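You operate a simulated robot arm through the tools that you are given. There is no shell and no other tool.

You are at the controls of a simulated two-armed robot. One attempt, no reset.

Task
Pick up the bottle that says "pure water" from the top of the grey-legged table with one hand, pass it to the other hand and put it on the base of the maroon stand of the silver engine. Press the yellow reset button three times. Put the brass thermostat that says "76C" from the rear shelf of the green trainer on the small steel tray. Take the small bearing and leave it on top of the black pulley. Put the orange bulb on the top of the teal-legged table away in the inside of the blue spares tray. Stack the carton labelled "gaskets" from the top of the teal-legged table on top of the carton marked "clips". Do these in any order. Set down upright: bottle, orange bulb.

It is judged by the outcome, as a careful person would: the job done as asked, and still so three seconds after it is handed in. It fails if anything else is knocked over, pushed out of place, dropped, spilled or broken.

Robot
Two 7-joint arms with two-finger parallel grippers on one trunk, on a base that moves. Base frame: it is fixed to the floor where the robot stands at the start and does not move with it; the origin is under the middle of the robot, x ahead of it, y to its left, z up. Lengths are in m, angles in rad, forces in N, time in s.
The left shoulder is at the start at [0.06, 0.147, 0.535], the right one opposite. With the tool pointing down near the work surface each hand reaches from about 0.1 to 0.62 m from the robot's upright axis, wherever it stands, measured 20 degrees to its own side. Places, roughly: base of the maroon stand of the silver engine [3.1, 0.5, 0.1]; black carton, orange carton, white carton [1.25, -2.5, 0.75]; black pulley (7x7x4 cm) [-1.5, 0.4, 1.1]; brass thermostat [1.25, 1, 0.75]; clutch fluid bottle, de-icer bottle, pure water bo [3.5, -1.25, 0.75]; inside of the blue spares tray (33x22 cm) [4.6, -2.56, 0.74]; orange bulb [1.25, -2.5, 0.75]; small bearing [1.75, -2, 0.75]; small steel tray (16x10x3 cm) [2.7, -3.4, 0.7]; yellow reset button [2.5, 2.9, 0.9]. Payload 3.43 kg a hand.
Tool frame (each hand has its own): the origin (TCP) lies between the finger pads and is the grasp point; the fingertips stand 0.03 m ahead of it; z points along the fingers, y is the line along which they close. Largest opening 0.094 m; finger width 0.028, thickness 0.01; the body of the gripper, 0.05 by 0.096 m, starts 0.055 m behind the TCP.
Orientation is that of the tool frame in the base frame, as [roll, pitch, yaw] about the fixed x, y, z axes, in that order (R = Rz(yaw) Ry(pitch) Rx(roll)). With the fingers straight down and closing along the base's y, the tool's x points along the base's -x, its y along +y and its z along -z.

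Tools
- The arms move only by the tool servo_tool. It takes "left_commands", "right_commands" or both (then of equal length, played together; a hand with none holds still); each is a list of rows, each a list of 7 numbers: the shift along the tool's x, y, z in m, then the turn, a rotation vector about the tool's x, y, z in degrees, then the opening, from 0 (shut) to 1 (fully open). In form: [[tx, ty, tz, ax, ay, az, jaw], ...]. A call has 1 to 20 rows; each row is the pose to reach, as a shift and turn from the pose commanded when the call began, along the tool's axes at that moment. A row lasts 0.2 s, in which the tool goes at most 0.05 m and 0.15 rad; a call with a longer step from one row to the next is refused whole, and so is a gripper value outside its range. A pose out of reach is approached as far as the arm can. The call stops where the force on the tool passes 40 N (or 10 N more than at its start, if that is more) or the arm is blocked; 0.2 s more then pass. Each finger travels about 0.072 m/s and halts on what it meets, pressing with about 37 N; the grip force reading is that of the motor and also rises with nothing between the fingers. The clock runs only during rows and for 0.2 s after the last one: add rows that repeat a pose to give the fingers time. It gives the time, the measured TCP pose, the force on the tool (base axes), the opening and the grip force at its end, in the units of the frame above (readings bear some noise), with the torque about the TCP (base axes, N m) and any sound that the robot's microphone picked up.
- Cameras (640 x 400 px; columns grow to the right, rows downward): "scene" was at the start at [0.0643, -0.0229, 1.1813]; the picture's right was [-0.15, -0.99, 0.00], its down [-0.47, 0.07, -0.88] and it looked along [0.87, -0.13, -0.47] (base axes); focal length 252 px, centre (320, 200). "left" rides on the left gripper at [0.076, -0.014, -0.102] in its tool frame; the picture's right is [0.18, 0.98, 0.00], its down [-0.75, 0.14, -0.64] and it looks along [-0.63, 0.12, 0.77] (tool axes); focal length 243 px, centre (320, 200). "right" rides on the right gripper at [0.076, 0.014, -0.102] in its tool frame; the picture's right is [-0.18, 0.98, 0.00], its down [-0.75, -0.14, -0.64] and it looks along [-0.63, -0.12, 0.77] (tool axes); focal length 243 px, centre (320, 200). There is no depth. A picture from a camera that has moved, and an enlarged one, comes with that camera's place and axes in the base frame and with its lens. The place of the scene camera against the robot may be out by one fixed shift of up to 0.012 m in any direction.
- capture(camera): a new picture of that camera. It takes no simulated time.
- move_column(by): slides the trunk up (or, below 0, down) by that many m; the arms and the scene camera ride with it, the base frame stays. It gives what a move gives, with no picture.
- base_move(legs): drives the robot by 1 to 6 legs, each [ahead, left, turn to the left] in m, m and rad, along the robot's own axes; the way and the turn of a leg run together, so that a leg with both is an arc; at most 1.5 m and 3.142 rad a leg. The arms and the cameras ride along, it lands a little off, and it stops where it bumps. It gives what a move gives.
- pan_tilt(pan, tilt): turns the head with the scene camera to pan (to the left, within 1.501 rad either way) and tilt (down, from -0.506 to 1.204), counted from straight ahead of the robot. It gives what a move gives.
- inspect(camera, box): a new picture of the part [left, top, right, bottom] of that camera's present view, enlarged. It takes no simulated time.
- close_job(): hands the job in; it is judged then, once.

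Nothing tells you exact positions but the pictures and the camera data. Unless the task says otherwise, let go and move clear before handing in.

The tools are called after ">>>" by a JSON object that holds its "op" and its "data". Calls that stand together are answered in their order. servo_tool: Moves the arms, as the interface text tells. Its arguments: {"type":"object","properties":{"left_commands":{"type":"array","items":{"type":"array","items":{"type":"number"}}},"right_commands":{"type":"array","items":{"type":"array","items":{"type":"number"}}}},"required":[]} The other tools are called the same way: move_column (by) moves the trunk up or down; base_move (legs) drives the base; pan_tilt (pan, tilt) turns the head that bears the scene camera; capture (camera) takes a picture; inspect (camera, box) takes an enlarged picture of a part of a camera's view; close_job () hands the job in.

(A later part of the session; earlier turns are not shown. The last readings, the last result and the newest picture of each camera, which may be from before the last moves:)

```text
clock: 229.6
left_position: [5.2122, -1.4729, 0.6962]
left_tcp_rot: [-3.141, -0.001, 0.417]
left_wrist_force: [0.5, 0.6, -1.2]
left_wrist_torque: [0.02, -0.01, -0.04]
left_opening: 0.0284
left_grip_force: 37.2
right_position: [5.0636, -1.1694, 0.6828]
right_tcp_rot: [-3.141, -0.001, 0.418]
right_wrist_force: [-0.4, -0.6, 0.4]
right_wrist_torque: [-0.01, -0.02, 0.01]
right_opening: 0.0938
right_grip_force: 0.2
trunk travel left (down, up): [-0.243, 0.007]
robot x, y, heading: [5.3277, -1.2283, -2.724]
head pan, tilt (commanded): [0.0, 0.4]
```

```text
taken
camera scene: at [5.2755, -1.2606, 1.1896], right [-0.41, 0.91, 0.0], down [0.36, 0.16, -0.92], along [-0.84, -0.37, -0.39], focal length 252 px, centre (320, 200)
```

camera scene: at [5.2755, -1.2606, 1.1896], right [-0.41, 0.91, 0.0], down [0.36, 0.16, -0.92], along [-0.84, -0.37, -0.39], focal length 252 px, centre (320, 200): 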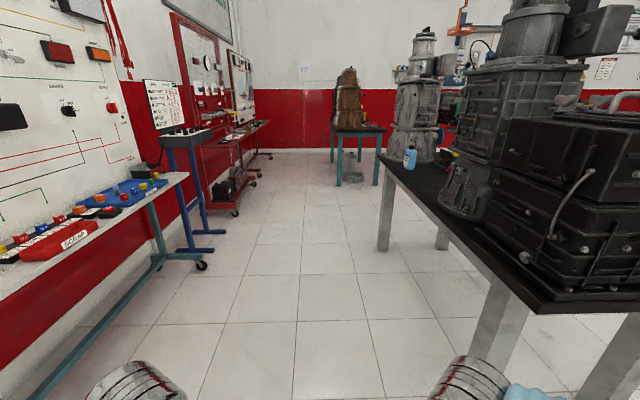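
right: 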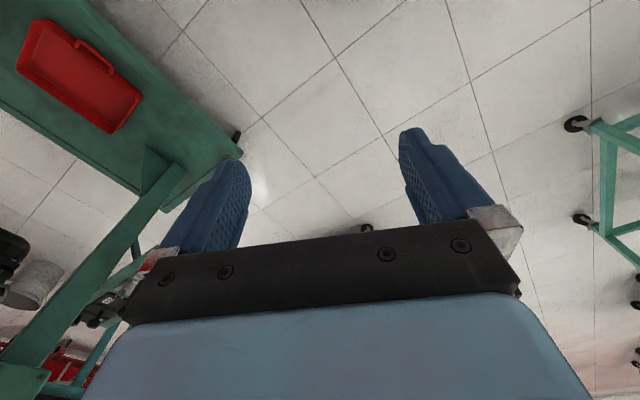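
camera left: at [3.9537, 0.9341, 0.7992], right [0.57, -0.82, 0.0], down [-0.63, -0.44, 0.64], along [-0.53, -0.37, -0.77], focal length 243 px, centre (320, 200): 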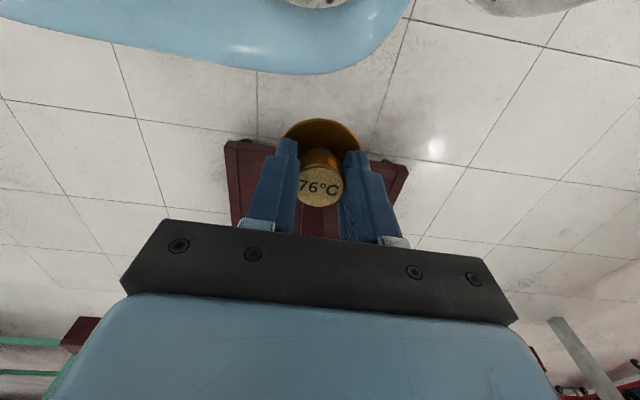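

I see the blue spares tray on the LIGHTING board's shelf, more boards further along, and a blue bottle on the grey table. I'll zoom on these.

>>> {"op": "inspect", "data": {"camera": "scene", "box": [0, 130, 200, 260]}}

>>> {"op": "inspect", "data": {"camera": "scene", "box": [140, 60, 300, 200]}}

>>> {"op": "inspect", "data": {"camera": "scene", "box": [320, 60, 480, 200]}}

```text
3.08 times, centred on (100, 195) of scene
camera zoom: at [5.2755, -1.2606, 1.1896], right [-0.41, 0.91, 0.0], down [0.36, 0.16, -0.92], along [-0.84, -0.37, -0.39], focal length 775 px, centre (997, 215)
```

zoom: 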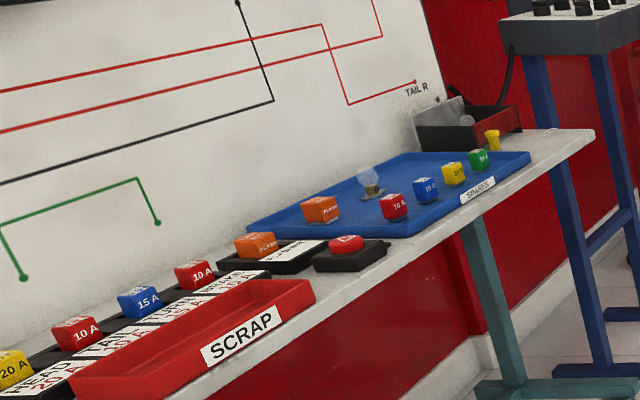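

```text
2.86 times, centred on (220, 130) of scene
camera zoom: at [5.2755, -1.2606, 1.1896], right [-0.41, 0.91, 0.0], down [0.36, 0.16, -0.92], along [-0.84, -0.37, -0.39], focal length 720 px, centre (606, 400)
```

zoom: 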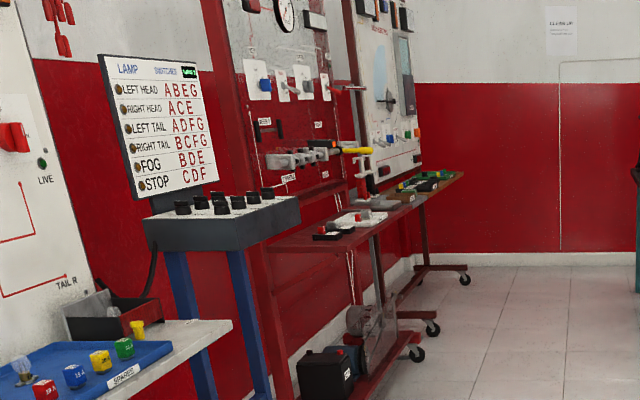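

```text
2.86 times, centred on (400, 130) of scene
camera zoom: at [5.2755, -1.2606, 1.1896], right [-0.41, 0.91, 0.0], down [0.36, 0.16, -0.92], along [-0.84, -0.37, -0.39], focal length 720 px, centre (91, 400)
```

zoom: 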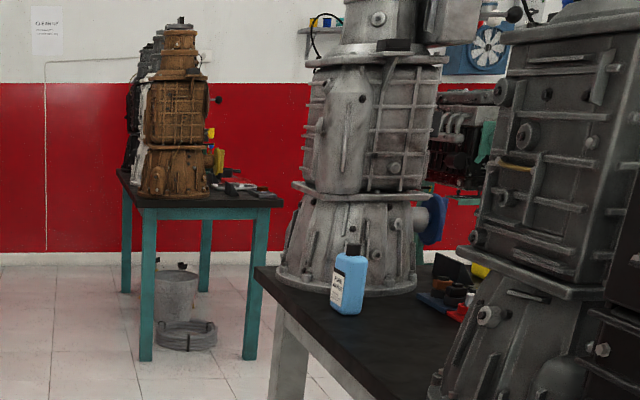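

The blue bottle on the grey table reads "PURE WATER", and the SPARES tray is on the LIGHTING shelf. I'll turn to face the boards and strafe west along the lane toward the steel tray.

>>> {"op": "base_move", "data": {"legs": [[0, 0, 1.585], [0.17, 0, 0], [0, -1.3, 0]]}}

>>> {"op": "pan_tilt", "data": {"pan": 0.0, "tilt": 0.5}}

>>> {"op": "capture", "data": {"camera": "scene"}}

>>> {"op": "pan_tilt", "data": {"pan": -1.0, "tilt": 0.5}}

>>> {"op": "capture", "data": {"camera": "scene"}}

```text
clock: 241.1
left_position: [4.47, -2.0487, 0.6952]
left_tcp_rot: [-3.141, -0.001, 2.018]
left_wrist_force: [-0.2, -0.8, 0.4]
left_wrist_torque: [0.0, 0.01, 0.01]
left_opening: 0.0283
left_grip_force: 36.9
right_position: [4.1711, -2.2066, 0.6827]
right_tcp_rot: [-3.141, 0.0, 2.018]
right_wrist_force: [0.3, 0.1, 0.5]
right_wrist_torque: [0.0, 0.02, -0.03]
right_opening: 0.0941
right_grip_force: 0.1
trunk travel left (down, up): [-0.243, 0.007]
robot x, y, heading: [4.2231, -1.9401, -1.124]
head pan, tilt (commanded): [0.0, 0.4]
```

```text
clock: 241.8
left_position: [4.47, -2.0478, 0.696]
left_tcp_rot: [3.141, 0.001, 2.016]
left_wrist_force: [-0.3, 0.4, -0.4]
left_wrist_torque: [-0.01, 0.0, -0.01]
left_opening: 0.0286
left_grip_force: 37.0
right_position: [4.1722, -2.2059, 0.6824]
right_tcp_rot: [3.142, 0.002, 2.018]
right_wrist_force: [-0.1, -0.4, 0.5]
right_wrist_torque: [-0.02, -0.06, 0.03]
right_opening: 0.0941
right_grip_force: 0.0
trunk travel left (down, up): [-0.243, 0.007]
robot x, y, heading: [4.2171, -1.939, -1.123]
head pan, tilt (commanded): [0.0, 0.499]
```

```text
taken
camera scene: at [4.2483, -2.004, 1.1805], right [-0.9, -0.43, 0.0], down [-0.21, 0.43, -0.88], along [0.38, -0.79, -0.48], focal length 252 px, centre (320, 200)
```

scene: 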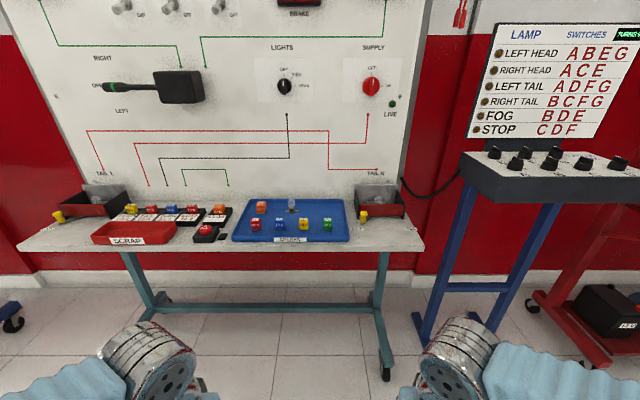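

```text
clock: 243.1
left_position: [4.4696, -2.0488, 0.6955]
left_tcp_rot: [-3.14, 0.002, 2.019]
left_wrist_force: [0.0, -0.4, -1.1]
left_wrist_torque: [-0.02, 0.04, -0.02]
left_opening: 0.0285
left_grip_force: 36.7
right_position: [4.1713, -2.208, 0.6822]
right_tcp_rot: [3.139, -0.001, 2.019]
right_wrist_force: [-0.3, 0.2, 0.5]
right_wrist_torque: [0.03, 0.0, 0.01]
right_opening: 0.0939
right_grip_force: 0.1
trunk travel left (down, up): [-0.243, 0.007]
robot x, y, heading: [4.2137, -1.9386, -1.126]
head pan, tilt (commanded): [-1.0, 0.499]
```

```text
taken
camera scene: at [4.1613, -1.9994, 1.1804], right [-0.85, 0.52, 0.0], down [0.25, 0.41, -0.88], along [-0.46, -0.75, -0.48], focal length 252 px, centre (320, 200)
```

scene: 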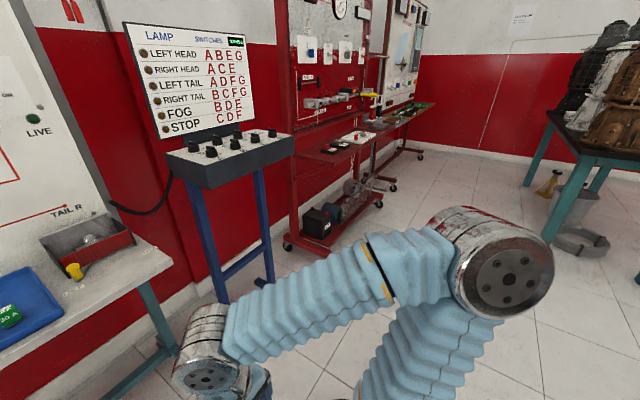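

The spares tray is straight ahead with free room at its right rear. I'll continue strafing right toward the next boards to find the small steel tray.

>>> {"op": "base_move", "data": {"legs": [[0, -1.0, -0.015], [0, -0.7, 0]]}}

>>> {"op": "pan_tilt", "data": {"pan": -0.3, "tilt": 0.5}}

>>> {"op": "capture", "data": {"camera": "scene"}}

>>> {"op": "pan_tilt", "data": {"pan": -1.3, "tilt": 0.5}}

>>> {"op": "capture", "data": {"camera": "scene"}}

```text
clock: 251.7
left_position: [2.9365, -2.7665, 0.6953]
left_tcp_rot: [-3.141, 0.001, 2.005]
left_wrist_force: [-0.6, 0.6, -0.5]
left_wrist_torque: [0.01, -0.02, -0.01]
left_opening: 0.0286
left_grip_force: 36.9
right_position: [2.6368, -2.9208, 0.6824]
right_tcp_rot: [-3.14, 0.001, 2.002]
right_wrist_force: [-0.2, 0.4, 0.3]
right_wrist_torque: [-0.03, -0.03, -0.02]
right_opening: 0.094
right_grip_force: 0.0
trunk travel left (down, up): [-0.243, 0.007]
robot x, y, heading: [2.6931, -2.655, -1.135]
head pan, tilt (commanded): [-1.0, 0.499]
```

```text
clock: 252.7
left_position: [2.9377, -2.7659, 0.6962]
left_tcp_rot: [3.14, 0.002, 2.002]
left_wrist_force: [1.1, 0.4, -0.9]
left_wrist_torque: [-0.02, 0.04, 0.01]
left_opening: 0.0283
left_grip_force: 37.0
right_position: [2.6369, -2.9191, 0.6824]
right_tcp_rot: [-3.141, 0.0, 2.004]
right_wrist_force: [-0.7, -0.1, -0.1]
right_wrist_torque: [0.01, -0.04, -0.01]
right_opening: 0.0939
right_grip_force: 0.0
trunk travel left (down, up): [-0.243, 0.007]
robot x, y, heading: [2.687, -2.6493, -1.139]
head pan, tilt (commanded): [-0.3, 0.499]
```

```text
taken
camera scene: at [2.6902, -2.7265, 1.1804], right [-0.99, -0.13, 0.0], down [-0.06, 0.47, -0.88], along [0.12, -0.87, -0.48], focal length 252 px, centre (320, 200)
```

scene: 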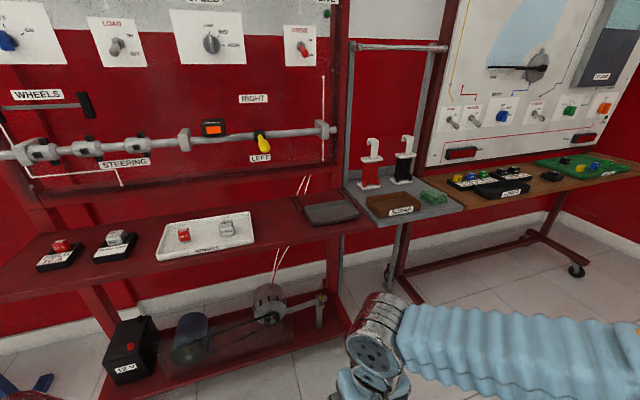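

```text
clock: 254.0
left_position: [2.9377, -2.7664, 0.6958]
left_tcp_rot: [3.141, 0.0, 2.002]
left_wrist_force: [-1.0, 0.3, -0.8]
left_wrist_torque: [0.0, 0.05, -0.02]
left_opening: 0.0283
left_grip_force: 37.1
right_position: [2.6366, -2.9192, 0.6831]
right_tcp_rot: [3.141, 0.001, 2.004]
right_wrist_force: [0.3, -0.1, -0.4]
right_wrist_torque: [0.01, 0.0, -0.01]
right_opening: 0.0938
right_grip_force: 0.0
trunk travel left (down, up): [-0.243, 0.007]
robot x, y, heading: [2.6909, -2.6567, -1.139]
head pan, tilt (commanded): [-1.3, 0.499]
```

```text
taken
camera scene: at [2.6089, -2.6953, 1.1804], right [-0.65, 0.76, 0.0], down [0.36, 0.31, -0.88], along [-0.67, -0.57, -0.48], focal length 252 px, centre (320, 200)
```

scene: 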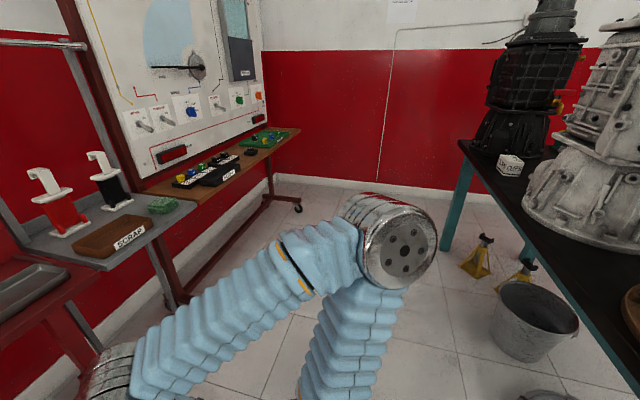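

I see a small grey tray at the end of the red shelf that should be the steel tray. I'll zoom to confirm and localize it.

>>> {"op": "pan_tilt", "data": {"pan": -0.2, "tilt": 0.65}}

>>> {"op": "capture", "data": {"camera": "scene"}}

>>> {"op": "inspect", "data": {"camera": "scene", "box": [240, 130, 440, 230]}}

```text
clock: 255.3
left_position: [2.9367, -2.7655, 0.6966]
left_tcp_rot: [-3.14, -0.001, 2.003]
left_wrist_force: [0.7, 0.9, -0.6]
left_wrist_torque: [0.02, 0.02, -0.02]
left_opening: 0.0285
left_grip_force: 37.2
right_position: [2.6366, -2.9209, 0.6819]
right_tcp_rot: [3.141, -0.001, 2.002]
right_wrist_force: [-0.6, 0.8, 0.0]
right_wrist_torque: [0.01, 0.03, 0.01]
right_opening: 0.0941
right_grip_force: 0.0
trunk travel left (down, up): [-0.243, 0.007]
robot x, y, heading: [2.6874, -2.6567, -1.136]
head pan, tilt (commanded): [-0.201, 0.649]
```

```text
taken
camera scene: at [2.6981, -2.7208, 1.1671], right [-0.97, -0.23, 0.0], down [-0.14, 0.59, -0.8], along [0.18, -0.78, -0.6], focal length 252 px, centre (320, 200)
```

scene: 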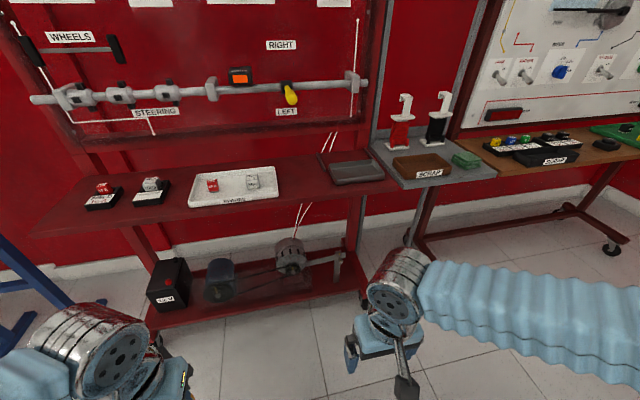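

```text
3.20 times, centred on (340, 180) of scene
camera zoom: at [2.6981, -2.7208, 1.1671], right [-0.97, -0.23, 0.0], down [-0.14, 0.59, -0.8], along [0.18, -0.78, -0.6], focal length 806 px, centre (256, 264)
```

zoom: 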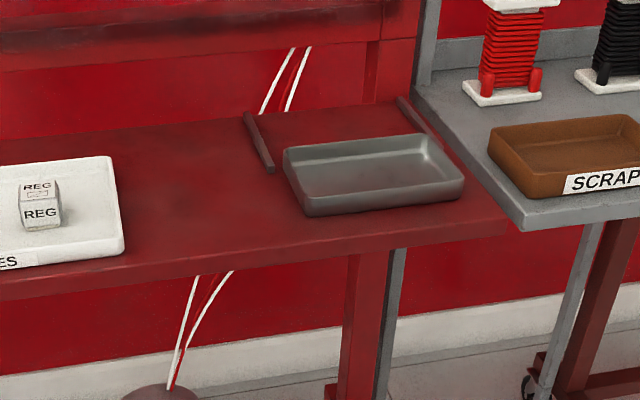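

That's the steel tray, about (2.75, -3.49, 0.70). I'll raise the left hand, then shift the base right and forward so the tray is within the left hand's reach.

>>> {"op": "servo_tool", "data": {"left_commands": [[0, 0, -0.015, 0, 0, 0, 0], [0, 0, -0.03, 0, 0, 0, 0], [0, 0, -0.045, 0, 0, 0, 0], [0, 0, -0.06, 0, 0, 0, 0], [0, 0, -0.075, 0, 0, 0, 0], [0, 0, -0.09, 0, 0, 0, 0], [0, 0, -0.105, 0, 0, 0, 0], [0, 0, -0.12, 0, 0, 0, 0], [0, 0, -0.135, 0, 0, 0, 0], [0, 0, -0.15, 0, 0, 0, 0], [0, 0, -0.165, 0, 0, 0, 0]]}}

>>> {"op": "base_move", "data": {"legs": [[0, -0.47, 0], [0.24, 0, 0]]}}

>>> {"op": "pan_tilt", "data": {"pan": 0.3, "tilt": 0.8}}

>>> {"op": "capture", "data": {"camera": "scene"}}

>>> {"op": "capture", "data": {"camera": "left"}}

```text
clock: 257.7
left_position: [2.937, -2.7666, 0.8593]
left_tcp_rot: [-3.141, 0.0, 2.004]
left_wrist_force: [0.4, -0.1, -1.0]
left_wrist_torque: [0.0, 0.03, 0.01]
left_opening: 0.0284
left_grip_force: 36.9
right_position: [2.6358, -2.9195, 0.6813]
right_tcp_rot: [3.139, 0.0, 2.003]
right_wrist_force: [-0.2, -0.3, -0.2]
right_wrist_torque: [0.01, -0.05, -0.03]
right_opening: 0.0938
right_grip_force: 0.1
trunk travel left (down, up): [-0.243, 0.007]
robot x, y, heading: [2.6849, -2.6531, -1.139]
head pan, tilt (commanded): [-0.201, 0.649]
```

```text
clock: 261.9
left_position: [2.6161, -3.1794, 0.8602]
left_tcp_rot: [-3.141, 0.001, 2.009]
left_wrist_force: [-0.6, 0.1, -0.1]
left_wrist_torque: [0.0, 0.0, -0.01]
left_opening: 0.0283
left_grip_force: 37.3
right_position: [2.3153, -3.3346, 0.683]
right_tcp_rot: [3.14, 0.0, 2.007]
right_wrist_force: [0.0, -0.6, -1.0]
right_wrist_torque: [0.01, 0.02, -0.01]
right_opening: 0.0939
right_grip_force: 0.0
trunk travel left (down, up): [-0.243, 0.007]
robot x, y, heading: [2.3653, -3.0704, -1.131]
head pan, tilt (commanded): [-0.201, 0.649]
```

```text
clock: 262.8
left_position: [2.6159, -3.1803, 0.8599]
left_tcp_rot: [-3.141, -0.001, 2.01]
left_wrist_force: [-0.2, -0.2, 0.6]
left_wrist_torque: [-0.02, 0.04, -0.04]
left_opening: 0.0286
left_grip_force: 36.9
right_position: [2.3157, -3.3337, 0.682]
right_tcp_rot: [3.141, 0.0, 2.007]
right_wrist_force: [0.5, -0.7, 0.5]
right_wrist_torque: [0.02, -0.03, 0.0]
right_opening: 0.0939
right_grip_force: 0.1
trunk travel left (down, up): [-0.243, 0.007]
robot x, y, heading: [2.3667, -3.0659, -1.134]
head pan, tilt (commanded): [0.3, 0.799]
```

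```text
taken
camera scene: at [2.4106, -3.1096, 1.1545], right [-0.74, -0.67, 0.0], down [-0.48, 0.53, -0.7], along [0.47, -0.52, -0.72], focal length 252 px, centre (320, 200)
```

scene: 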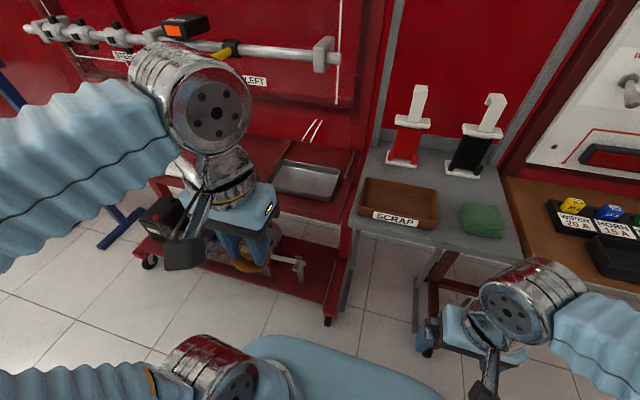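

```text
taken
camera left: at [2.5719, -3.1166, 0.9638], right [0.81, 0.58, 0.0], down [0.45, -0.62, 0.64], along [0.37, -0.52, -0.77], focal length 243 px, centre (320, 200)
```

left: 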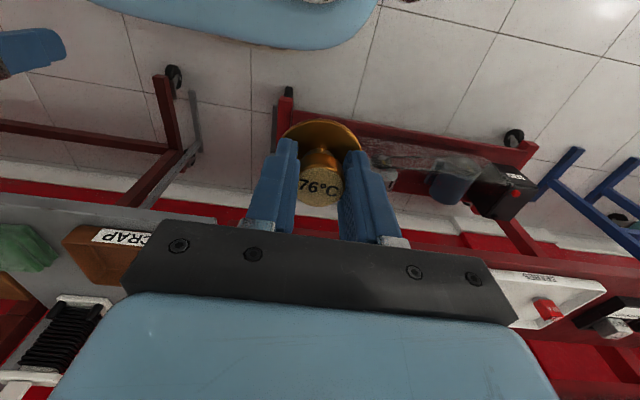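

The tray centre triangulates to about (2.74, -3.42, 0.75). I'll raise the thermostat a bit more and carry it gently over the tray's near half, then check with the hand camera.

>>> {"op": "servo_tool", "data": {"left_commands": [[0, 0, -0.015, 0, 0, 0, 0], [0, 0, -0.03, 0, 0, 0, 0], [0, 0, -0.045, 0, 0, 0, 0], [-0.015, 0.001, -0.06, 0, 0, 0, 0], [-0.03, 0.002, -0.06, 0, 0, 0, 0], [-0.05, 0.003, -0.06, 0, 0, 0, 0], [-0.07, 0.004, -0.06, 0, 0, 0, 0], [-0.09, 0.005, -0.06, 0, 0, 0, 0], [-0.11, 0.006, -0.06, 0, 0, 0, 0], [-0.13, 0.007, -0.06, 0, 0, 0, 0], [-0.15, 0.008, -0.06, 0, 0, 0, 0], [-0.17, 0.009, -0.06, 0, 0, 0, 0], [-0.19, 0.011, -0.06, 0, 0, 0, 0], [-0.21, 0.012, -0.06, 0, 0, 0, 0], [-0.22, 0.013, -0.06, 0, 0, 0, 0]]}}

>>> {"op": "capture", "data": {"camera": "left"}}

>>> {"op": "capture", "data": {"camera": "scene"}}

```text
clock: 266.0
left_position: [2.7204, -3.3739, 0.921]
left_tcp_rot: [3.14, 0.001, 2.008]
left_wrist_force: [0.3, -0.9, -1.0]
left_wrist_torque: [-0.04, 0.03, 0.02]
left_opening: 0.0283
left_grip_force: 36.8
right_position: [2.3162, -3.3354, 0.6816]
right_tcp_rot: [-3.141, 0.0, 2.008]
right_wrist_force: [-0.7, 0.3, -1.0]
right_wrist_torque: [-0.01, 0.03, 0.04]
right_opening: 0.0939
right_grip_force: 0.1
trunk travel left (down, up): [-0.243, 0.007]
robot x, y, heading: [2.3666, -3.0647, -1.126]
head pan, tilt (commanded): [0.3, 0.799]
```

```text
taken
camera left: at [2.6769, -3.3106, 1.0236], right [0.81, 0.58, 0.0], down [0.45, -0.62, 0.64], along [0.37, -0.52, -0.77], focal length 243 px, centre (320, 200)
```

left: 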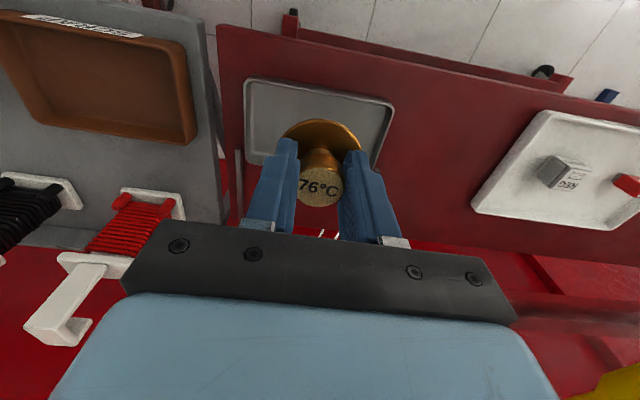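

```text
taken
camera scene: at [2.4107, -3.1096, 1.1545], right [-0.74, -0.67, 0.0], down [-0.48, 0.53, -0.7], along [0.47, -0.52, -0.72], focal length 252 px, centre (320, 200)
```

scene: 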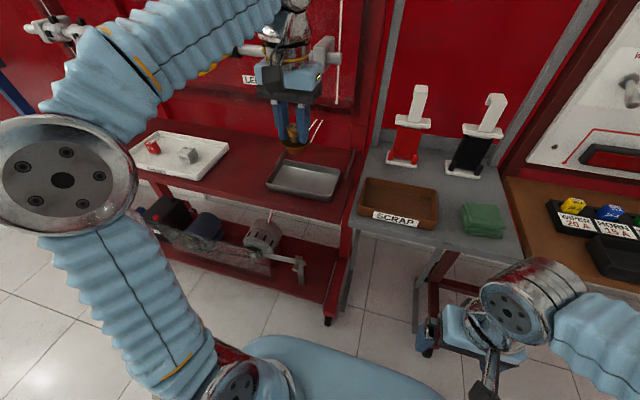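

The tray rim is at z≈0.747 with its centre near (2.745, -3.423). I'll move 4.7 cm further forward and lower toward the tray floor, stopping above the expected contact.

>>> {"op": "servo_tool", "data": {"left_commands": [[-0.015, 0.001, 0, 0, 0, 0, 0], [-0.03, 0.001, 0, 0, 0, 0, 0], [-0.047, 0.001, 0, 0, 0, 0, 0], [-0.047, 0.001, 0.02, 0, 0, 0, 0], [-0.047, 0.001, 0.04, 0, 0, 0, 0], [-0.047, 0.001, 0.06, 0, 0, 0, 0], [-0.047, 0.001, 0.08, 0, 0, 0, 0], [-0.047, 0.001, 0.095, 0, 0, 0, 0], [-0.047, 0.001, 0.105, 0, 0, 0, 0], [-0.047, 0.001, 0.115, 0, 0, 0, 0]]}}

>>> {"op": "capture", "data": {"camera": "left"}}

>>> {"op": "inspect", "data": {"camera": "scene", "box": [220, 60, 400, 240]}}

```text
clock: 268.2
left_position: [2.7407, -3.4143, 0.806]
left_tcp_rot: [-3.141, 0.001, 2.009]
left_wrist_force: [0.3, -0.1, -0.3]
left_wrist_torque: [-0.03, -0.01, 0.0]
left_opening: 0.0283
left_grip_force: 37.2
right_position: [2.3162, -3.3346, 0.6823]
right_tcp_rot: [3.141, -0.001, 2.008]
right_wrist_force: [-1.1, 0.3, -0.1]
right_wrist_torque: [-0.03, -0.01, 0.01]
right_opening: 0.0939
right_grip_force: 0.1
trunk travel left (down, up): [-0.243, 0.007]
robot x, y, heading: [2.3642, -3.0691, -1.134]
head pan, tilt (commanded): [0.3, 0.799]
```

```text
taken
camera left: at [2.6978, -3.3524, 0.9084], right [0.81, 0.58, 0.0], down [0.45, -0.62, 0.64], along [0.37, -0.52, -0.77], focal length 243 px, centre (320, 200)
```

left: 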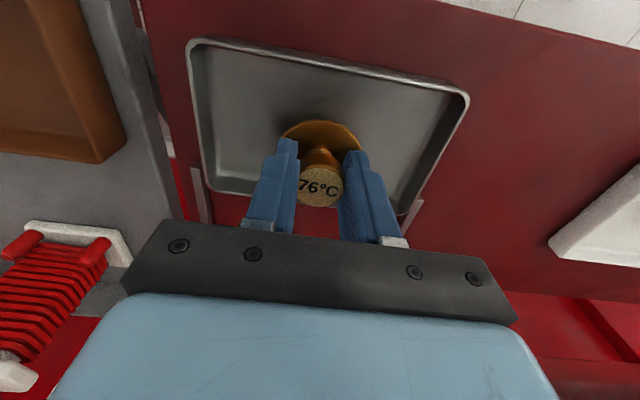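

```text
2.22 times, centred on (310, 150) of scene
camera zoom: at [2.4107, -3.1096, 1.1545], right [-0.74, -0.67, 0.0], down [-0.48, 0.53, -0.7], along [0.47, -0.52, -0.72], focal length 560 px, centre (342, 311)
```

zoom: 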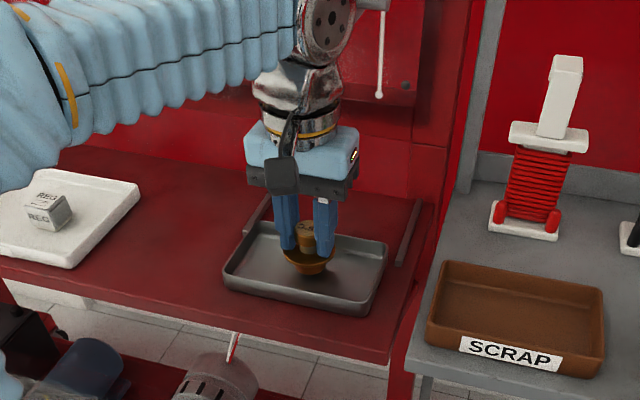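

The thermostat hangs over the middle of the tray. I'll lower it in small steps to feel the contact.

>>> {"op": "servo_tool", "data": {"left_commands": [[0, 0, 0.006, 0, 0, 0, 0], [0, 0, 0.012, 0, 0, 0, 0], [0, 0, 0.018, 0, 0, 0, 0], [0, 0, 0.022, 0, 0, 0, 0], [0, 0, 0.025, 0, 0, 0, 0]]}}

>>> {"op": "inspect", "data": {"camera": "scene", "box": [260, 120, 360, 220]}}

```text
clock: 268.9
left_position: [2.7415, -3.4149, 0.798]
left_tcp_rot: [-3.14, 0.016, 2.01]
left_wrist_force: [-1.0, 3.9, 19.9]
left_wrist_torque: [0.39, 0.18, 0.0]
left_opening: 0.0286
left_grip_force: 37.3
right_position: [2.315, -3.3337, 0.6822]
right_tcp_rot: [3.139, 0.002, 2.007]
right_wrist_force: [0.3, 0.4, 0.5]
right_wrist_torque: [-0.01, -0.03, 0.03]
right_opening: 0.094
right_grip_force: 0.0
trunk travel left (down, up): [-0.243, 0.007]
robot x, y, heading: [2.3691, -3.0687, -1.127]
head pan, tilt (commanded): [0.3, 0.799]
stopped in row 3 (left hand): the force on the tool passed its limit at 47 N (the readings are from after the stop); the commanded pose is now the measured one
```

```text
4.00 times, centred on (310, 170) of scene
camera zoom: at [2.4097, -3.1084, 1.1547], right [-0.74, -0.67, 0.0], down [-0.48, 0.53, -0.7], along [0.47, -0.52, -0.72], focal length 1008 px, centre (360, 320)
```

zoom: 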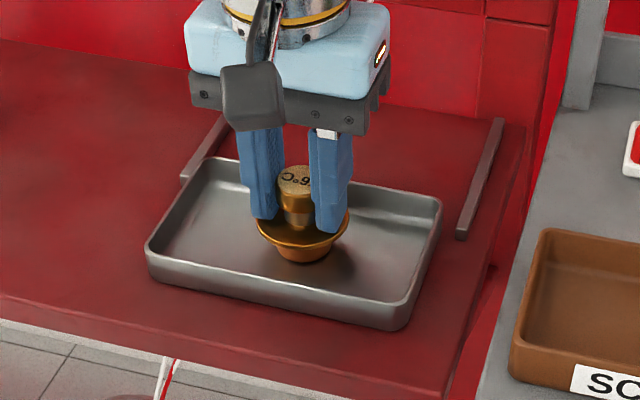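

It touched down (force 20 N residual). I'll ease up by a millimetre and release.

>>> {"op": "servo_tool", "data": {"left_commands": [[0, 0, -0.001, 0, 0, 0, 0], [0, 0, -0.002, 0, 0, 0, 0]]}}

>>> {"op": "servo_tool", "data": {"left_commands": [[0, 0, 0, 0, 0, 0, 0.35], [0, 0, 0, 0, 0, 0, 0.55], [0, 0, 0, 0, 0, 0, 0.6], [0, 0, 0, 0, 0, 0, 0.6]]}}

>>> {"op": "inspect", "data": {"camera": "scene", "box": [260, 120, 360, 220]}}

>>> {"op": "capture", "data": {"camera": "left"}}

```text
clock: 269.5
left_position: [2.7412, -3.4147, 0.798]
left_tcp_rot: [-3.141, 0.013, 2.009]
left_wrist_force: [-0.8, 0.9, 17.4]
left_wrist_torque: [0.2, 0.16, 0.0]
left_opening: 0.0285
left_grip_force: 36.6
right_position: [2.3146, -3.3343, 0.6831]
right_tcp_rot: [3.139, 0.001, 2.007]
right_wrist_force: [0.3, 0.0, 0.5]
right_wrist_torque: [0.04, 0.04, 0.03]
right_opening: 0.094
right_grip_force: 0.0
trunk travel left (down, up): [-0.243, 0.007]
robot x, y, heading: [2.3662, -3.0679, -1.136]
head pan, tilt (commanded): [0.3, 0.799]
```

```text
clock: 270.5
left_position: [2.741, -3.4155, 0.7972]
left_tcp_rot: [-3.141, 0.011, 2.008]
left_wrist_force: [0.5, -1.6, 12.7]
left_wrist_torque: [-0.06, -0.01, -0.03]
left_opening: 0.053
left_grip_force: 0.0
right_position: [2.3156, -3.3343, 0.6825]
right_tcp_rot: [3.14, 0.003, 2.006]
right_wrist_force: [-0.1, -0.1, -0.2]
right_wrist_torque: [0.0, 0.0, 0.05]
right_opening: 0.0938
right_grip_force: 0.1
trunk travel left (down, up): [-0.243, 0.007]
robot x, y, heading: [2.3661, -3.0674, -1.134]
head pan, tilt (commanded): [0.3, 0.799]
```

```text
4.00 times, centred on (310, 170) of scene
camera zoom: at [2.4101, -3.1092, 1.1545], right [-0.74, -0.67, 0.0], down [-0.48, 0.53, -0.7], along [0.47, -0.52, -0.72], focal length 1008 px, centre (360, 320)
```

zoom: 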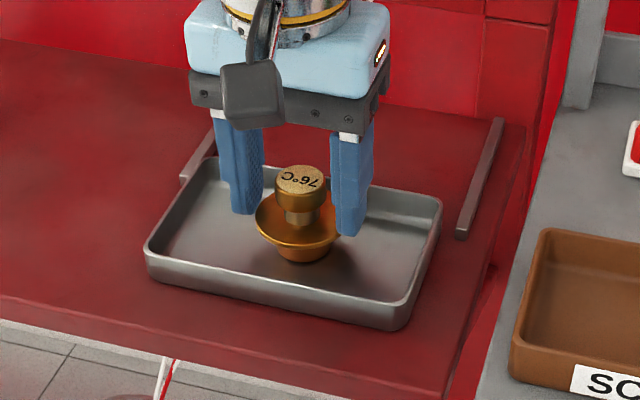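

```text
taken
camera left: at [2.6973, -3.3518, 0.9001], right [0.81, 0.58, 0.0], down [0.45, -0.62, 0.65], along [0.38, -0.53, -0.76], focal length 243 px, centre (320, 200)
```

left: 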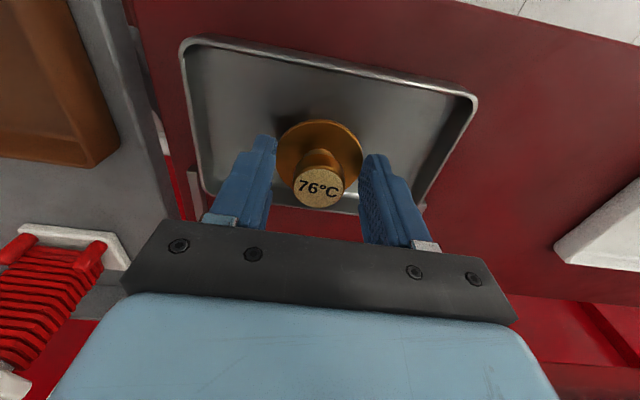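

The thermostat stands upright in the tray and is released. I'll raise the hand straight up slowly while watching the force.

>>> {"op": "servo_tool", "data": {"left_commands": [[0, 0, -0.004, 0, 0, 0, 0.7], [0, 0, -0.01, 0, 0, 0, 0.7], [0, 0, -0.02, 0, 0, 0, 0.7], [0, 0, -0.03, 0, 0, 0, 0.7]]}}

>>> {"op": "inspect", "data": {"camera": "scene", "box": [260, 120, 360, 220]}}

```text
clock: 271.5
left_position: [2.7421, -3.4166, 0.8271]
left_tcp_rot: [-3.141, 0.009, 2.008]
left_wrist_force: [-0.1, 0.1, -0.3]
left_wrist_torque: [0.03, -0.01, 0.02]
left_opening: 0.0659
left_grip_force: 0.1
right_position: [2.3156, -3.3338, 0.682]
right_tcp_rot: [3.141, -0.001, 2.008]
right_wrist_force: [-0.1, -0.4, 0.7]
right_wrist_torque: [-0.02, 0.02, 0.01]
right_opening: 0.0939
right_grip_force: 0.0
trunk travel left (down, up): [-0.243, 0.007]
robot x, y, heading: [2.3641, -3.0656, -1.135]
head pan, tilt (commanded): [0.3, 0.799]
```

```text
4.00 times, centred on (310, 170) of scene
camera zoom: at [2.4107, -3.1096, 1.1544], right [-0.74, -0.67, 0.0], down [-0.48, 0.53, -0.7], along [0.47, -0.52, -0.72], focal length 1008 px, centre (360, 320)
```

zoom: 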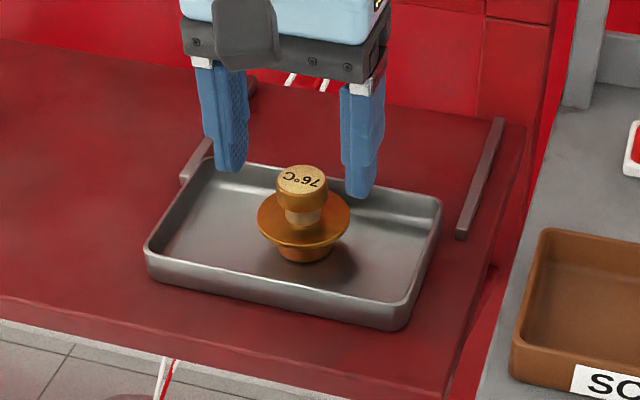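

The thermostat is well placed. I'll retract the left hand up and back, then back the base away from the shelf.

>>> {"op": "servo_tool", "data": {"left_commands": [[0, 0, -0.04, 0, 0, 0, 0.7], [0, 0, -0.08, 0, 0, 0, 0.7], [0.04, 0, -0.08, 0, 0, 0, 0.7], [0.08, 0, -0.08, 0, 0, 0, 0.7], [0.12, 0, -0.08, 0, 0, 0, 0.7], [0.16, 0, -0.08, 0, 0, 0, 0.7], [0.2, 0, -0.06, 0, 0, 0, 0.7], [0.22, 0, -0.02, 0, 0, 0, 0.7], [0.22, 0, 0.02, 0, 0, 0, 0.7], [0.22, 0, 0.06, 0, 0, 0, 0.7], [0.22, 0, 0.1, 0, 0, 0, 0.7], [0.22, 0, 0.13, 0, 0, 0, 0.7]]}}

>>> {"op": "base_move", "data": {"legs": [[-0.2, 0.1, 0]]}}

>>> {"op": "pan_tilt", "data": {"pan": -1.5, "tilt": 0.5}}

>>> {"op": "capture", "data": {"camera": "scene"}}

```text
clock: 274.1
left_position: [2.6499, -3.2182, 0.695]
left_tcp_rot: [-3.14, 0.01, 2.01]
left_wrist_force: [1.1, -0.9, -1.0]
left_wrist_torque: [0.01, -0.01, 0.0]
left_opening: 0.0656
left_grip_force: 0.1
right_position: [2.3164, -3.3345, 0.6822]
right_tcp_rot: [3.14, 0.001, 2.006]
right_wrist_force: [-0.6, 0.1, -0.3]
right_wrist_torque: [0.0, 0.0, -0.02]
right_opening: 0.0939
right_grip_force: 0.1
trunk travel left (down, up): [-0.243, 0.007]
robot x, y, heading: [2.3667, -3.066, -1.132]
head pan, tilt (commanded): [0.3, 0.799]
```

```text
clock: 275.8
left_position: [2.654, -2.9933, 0.6937]
left_tcp_rot: [-3.139, 0.01, 2.008]
left_wrist_force: [0.0, -0.2, -0.2]
left_wrist_torque: [0.03, -0.03, -0.01]
left_opening: 0.0658
left_grip_force: 0.0
right_position: [2.3221, -3.1102, 0.6825]
right_tcp_rot: [3.14, 0.002, 2.007]
right_wrist_force: [-0.1, 0.3, 0.0]
right_wrist_torque: [0.02, -0.02, 0.04]
right_opening: 0.0941
right_grip_force: 0.0
trunk travel left (down, up): [-0.243, 0.007]
robot x, y, heading: [2.3742, -2.8404, -1.134]
head pan, tilt (commanded): [0.3, 0.799]
```

```text
clock: 277.6
left_position: [2.6561, -2.9922, 0.6933]
left_tcp_rot: [-3.14, 0.011, 2.008]
left_wrist_force: [0.6, 0.6, 0.5]
left_wrist_torque: [0.0, -0.02, 0.04]
left_opening: 0.0658
left_grip_force: 0.1
right_position: [2.3223, -3.1104, 0.682]
right_tcp_rot: [3.141, 0.0, 2.007]
right_wrist_force: [0.4, 0.6, 0.3]
right_wrist_torque: [0.0, 0.0, 0.01]
right_opening: 0.0941
right_grip_force: 0.0
trunk travel left (down, up): [-0.243, 0.007]
robot x, y, heading: [2.3705, -2.8447, -1.13]
head pan, tilt (commanded): [-1.499, 0.499]
```

```text
taken
camera scene: at [2.2836, -2.8698, 1.1804], right [-0.49, 0.87, 0.0], down [0.42, 0.23, -0.88], along [-0.77, -0.43, -0.48], focal length 252 px, centre (320, 200)
```

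scene: 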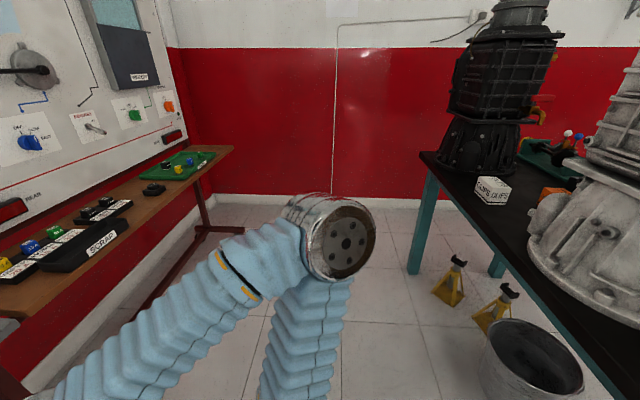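

The teal-legged table holds three gearboxes with cartons on this side. There's no room to turn here, so I'll go back to the gap between the tables, turn north there, and strafe in facing the table.

>>> {"op": "base_move", "data": {"legs": [[0, 0.8, 0], [-0.25, 0, 0], [0, 0, 3.136], [-0.25, 0, 0], [0, 0.6, 0]]}}

>>> {"op": "pan_tilt", "data": {"pan": 0.6, "tilt": 0.5}}

>>> {"op": "capture", "data": {"camera": "scene"}}

```text
clock: 295.2
left_position: [2.2748, -2.6201, 0.693]
left_tcp_rot: [-3.14, 0.01, -1.118]
left_wrist_force: [0.0, 0.1, 0.5]
left_wrist_torque: [-0.01, 0.02, 0.0]
left_opening: 0.0657
left_grip_force: 0.0
right_position: [2.6056, -2.4985, 0.6827]
right_tcp_rot: [3.14, 0.0, -1.118]
right_wrist_force: [-0.7, 0.6, 1.1]
right_wrist_torque: [0.01, 0.0, 0.0]
right_opening: 0.0941
right_grip_force: 0.1
trunk travel left (down, up): [-0.243, 0.007]
robot x, y, heading: [2.5627, -2.7667, 2.026]
head pan, tilt (commanded): [-1.499, 0.499]
```

```text
clock: 297.2
left_position: [2.274, -2.62, 0.6947]
left_tcp_rot: [-3.141, 0.012, -1.114]
left_wrist_force: [-0.2, 0.9, -1.1]
left_wrist_torque: [-0.01, 0.01, 0.01]
left_opening: 0.066
left_grip_force: 0.0
right_position: [2.6065, -2.4976, 0.6827]
right_tcp_rot: [3.141, -0.001, -1.119]
right_wrist_force: [0.4, -0.1, -0.4]
right_wrist_torque: [-0.02, -0.02, 0.0]
right_opening: 0.0939
right_grip_force: 0.1
trunk travel left (down, up): [-0.243, 0.007]
robot x, y, heading: [2.5625, -2.766, 2.022]
head pan, tilt (commanded): [0.6, 0.499]
```

```text
taken
camera scene: at [2.4986, -2.7573, 1.1804], right [0.49, 0.87, 0.0], down [0.42, -0.24, -0.88], along [-0.76, 0.43, -0.48], focal length 252 px, centre (320, 200)
```

scene: 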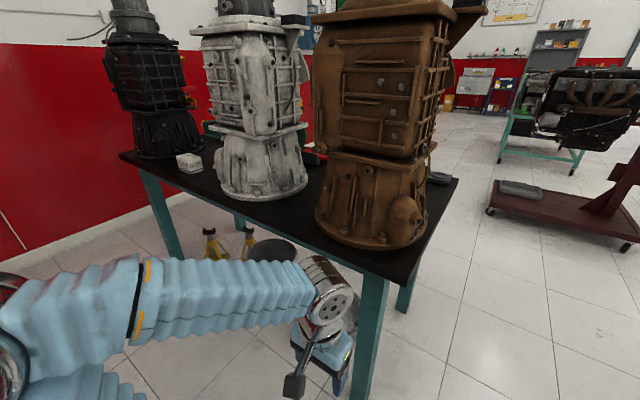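

Now facing the table from the south. I'll strafe further left to look between the gearboxes for the cartons and the bulb.

>>> {"op": "base_move", "data": {"legs": [[0, 0.75, -0.02]]}}

>>> {"op": "pan_tilt", "data": {"pan": 0.2, "tilt": 0.5}}

>>> {"op": "capture", "data": {"camera": "scene"}}

>>> {"op": "pan_tilt", "data": {"pan": 0.9, "tilt": 0.5}}

>>> {"op": "capture", "data": {"camera": "scene"}}

```text
clock: 301.2
left_position: [1.6012, -2.9399, 0.6935]
left_tcp_rot: [-3.14, 0.011, -1.13]
left_wrist_force: [0.8, -0.6, -0.2]
left_wrist_torque: [-0.02, -0.02, 0.01]
left_opening: 0.0658
left_grip_force: 0.0
right_position: [1.9343, -2.8224, 0.6828]
right_tcp_rot: [3.14, 0.001, -1.133]
right_wrist_force: [0.6, 0.2, -0.1]
right_wrist_torque: [-0.01, -0.01, 0.0]
right_opening: 0.0939
right_grip_force: 0.1
trunk travel left (down, up): [-0.243, 0.007]
robot x, y, heading: [1.8839, -3.0879, 2.012]
head pan, tilt (commanded): [0.6, 0.499]
```

```text
clock: 302.1
left_position: [1.6002, -2.9411, 0.693]
left_tcp_rot: [-3.14, 0.011, -1.13]
left_wrist_force: [0.1, -0.8, -0.5]
left_wrist_torque: [0.01, -0.03, -0.02]
left_opening: 0.066
left_grip_force: 0.2
right_position: [1.9331, -2.822, 0.6828]
right_tcp_rot: [3.141, 0.001, -1.132]
right_wrist_force: [-0.2, -0.2, -0.2]
right_wrist_torque: [0.01, -0.04, 0.01]
right_opening: 0.0943
right_grip_force: 0.0
trunk travel left (down, up): [-0.243, 0.007]
robot x, y, heading: [1.885, -3.0863, 2.013]
head pan, tilt (commanded): [0.201, 0.499]
```

```text
taken
camera scene: at [1.8467, -3.0533, 1.1804], right [0.8, 0.6, 0.0], down [0.29, -0.38, -0.88], along [-0.53, 0.7, -0.48], focal length 252 px, centre (320, 200)
```

scene: 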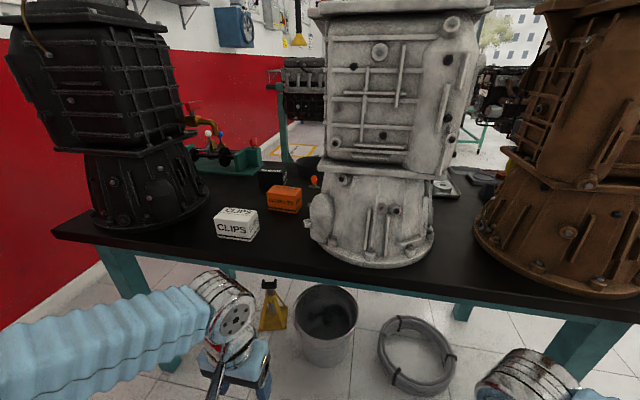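

```text
clock: 303.2
left_position: [1.6007, -2.9403, 0.6933]
left_tcp_rot: [-3.14, 0.01, -1.13]
left_wrist_force: [0.7, -0.2, 0.0]
left_wrist_torque: [0.0, -0.03, 0.02]
left_opening: 0.0656
left_grip_force: 0.1
right_position: [1.9341, -2.8232, 0.6829]
right_tcp_rot: [3.139, -0.001, -1.133]
right_wrist_force: [-0.7, 0.5, 0.6]
right_wrist_torque: [-0.01, 0.02, 0.01]
right_opening: 0.094
right_grip_force: 0.1
trunk travel left (down, up): [-0.243, 0.007]
robot x, y, heading: [1.8868, -3.0917, 2.01]
head pan, tilt (commanded): [0.901, 0.499]
```

```text
taken
camera scene: at [1.8126, -3.1054, 1.1804], right [0.23, 0.97, 0.0], down [0.47, -0.11, -0.88], along [-0.85, 0.2, -0.48], focal length 252 px, centre (320, 200)
```

scene: 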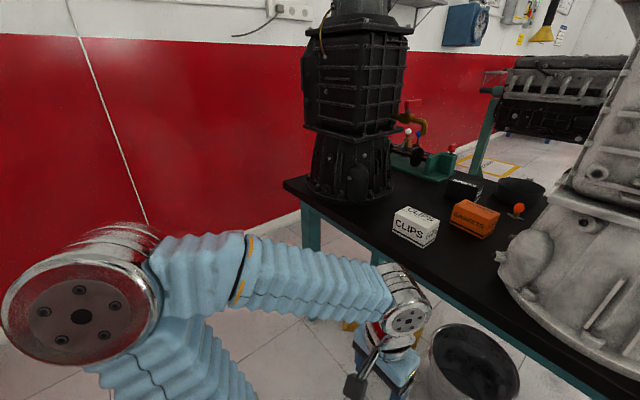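

I see the white CLIPS carton, the orange carton, a black carton and a small orange bulb between the gearboxes. I'll zoom in to read and localize them.

>>> {"op": "inspect", "data": {"camera": "scene", "box": [380, 160, 560, 260]}}

>>> {"op": "pan_tilt", "data": {"pan": 0.5, "tilt": 0.6}}

>>> {"op": "inspect", "data": {"camera": "scene", "box": [260, 120, 440, 240]}}

>>> {"op": "capture", "data": {"camera": "scene"}}

```text
3.56 times, centred on (470, 210) of scene
camera zoom: at [1.8126, -3.1054, 1.1804], right [0.23, 0.97, 0.0], down [0.47, -0.11, -0.88], along [-0.85, 0.2, -0.48], focal length 896 px, centre (-213, 164)
```

zoom: 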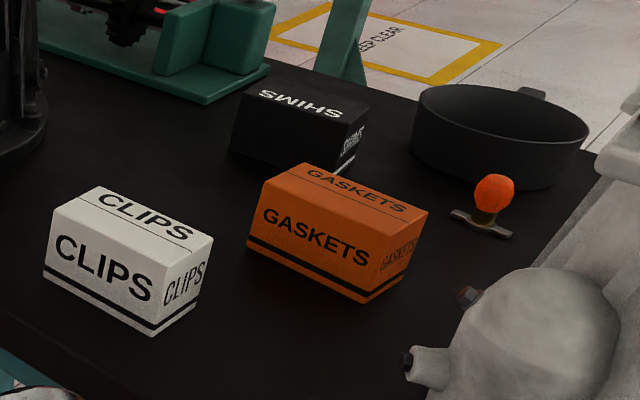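

```text
clock: 304.0
left_position: [1.6017, -2.9408, 0.6936]
left_tcp_rot: [-3.14, 0.011, -1.131]
left_wrist_force: [-0.1, -0.9, -0.4]
left_wrist_torque: [0.03, 0.0, -0.01]
left_opening: 0.0658
left_grip_force: 0.0
right_position: [1.9328, -2.8224, 0.6826]
right_tcp_rot: [-3.141, -0.001, -1.132]
right_wrist_force: [-0.5, -0.7, -0.7]
right_wrist_torque: [0.03, 0.0, -0.06]
right_opening: 0.0939
right_grip_force: 0.0
trunk travel left (down, up): [-0.243, 0.007]
robot x, y, heading: [1.8821, -3.0908, 2.01]
head pan, tilt (commanded): [0.499, 0.6]
```

```text
3.33 times, centred on (350, 180) of scene
camera zoom: at [1.8298, -3.0741, 1.1714], right [0.59, 0.81, 0.0], down [0.46, -0.33, -0.83], along [-0.67, 0.49, -0.56], focal length 840 px, centre (220, 267)
```

zoom: 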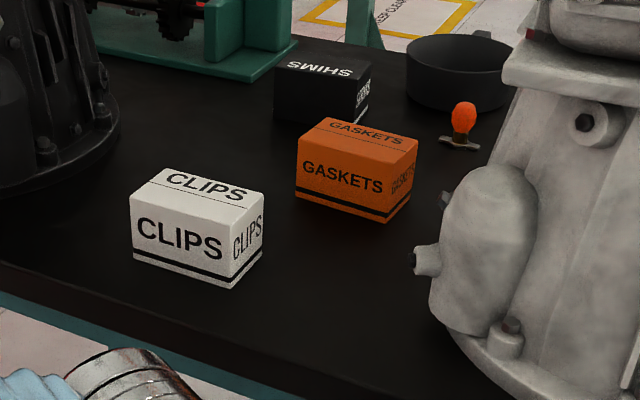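

```text
taken
camera scene: at [1.8298, -3.0741, 1.1714], right [0.59, 0.81, 0.0], down [0.46, -0.33, -0.83], along [-0.67, 0.49, -0.56], focal length 252 px, centre (320, 200)
```

scene: 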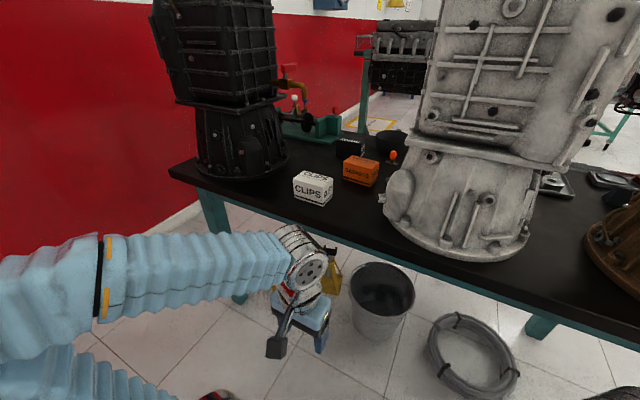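

GASKETS is at about (1.33, -2.55), CLIPS at about (1.33, -2.73), both long-side along the table, so I must grip across the short side with the hand turned about 100°. I'll raise and rotate the left hand first, then edge the base in.

>>> {"op": "servo_tool", "data": {"left_commands": [[0, 0, -0.03, 0, 0, 8, 1], [0, 0, -0.06, 0, 0, 16, 1], [0, 0, -0.09, 0, 0, 24, 1], [0, 0, -0.12, 0, 0, 32, 1], [0, 0, -0.15, 0, 0, 40, 1], [0, 0, -0.18, 0, 0, 48, 1], [0, 0, -0.21, 0, 0, 56, 1], [0, 0, -0.24, 0, 0, 64, 1], [0, 0, -0.24, 0, 0, 72, 1], [0, 0, -0.24, 0, 0, 80, 1], [0, 0, -0.24, 0, 0, 88, 1], [0, 0, -0.24, 0, 0, 96, 1], [0, 0, -0.24, 0, 0, 99.6, 1], [0, 0, -0.24, 0, 0, 99.6, 1]]}}

>>> {"op": "capture", "data": {"camera": "scene"}}

```text
clock: 307.0
left_position: [1.6008, -2.9425, 0.9336]
left_tcp_rot: [3.13, 0.0, -2.869]
left_wrist_force: [-0.5, 0.7, 0.3]
left_wrist_torque: [-0.03, 0.0, 0.0]
left_opening: 0.0941
left_grip_force: 0.1
right_position: [1.9333, -2.8226, 0.6815]
right_tcp_rot: [3.141, 0.001, -1.132]
right_wrist_force: [0.7, 0.5, 0.4]
right_wrist_torque: [0.01, -0.02, 0.03]
right_opening: 0.0941
right_grip_force: 0.1
trunk travel left (down, up): [-0.243, 0.007]
robot x, y, heading: [1.8826, -3.0887, 2.014]
head pan, tilt (commanded): [0.499, 0.6]
```

```text
taken
camera scene: at [1.8298, -3.074, 1.1713], right [0.59, 0.81, 0.0], down [0.46, -0.33, -0.83], along [-0.67, 0.49, -0.56], focal length 252 px, centre (320, 200)
```

scene: 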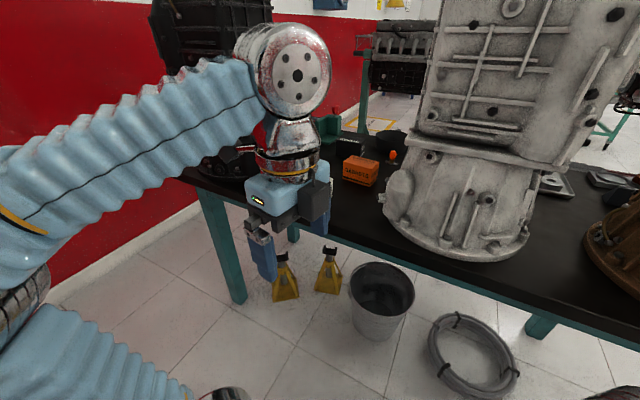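

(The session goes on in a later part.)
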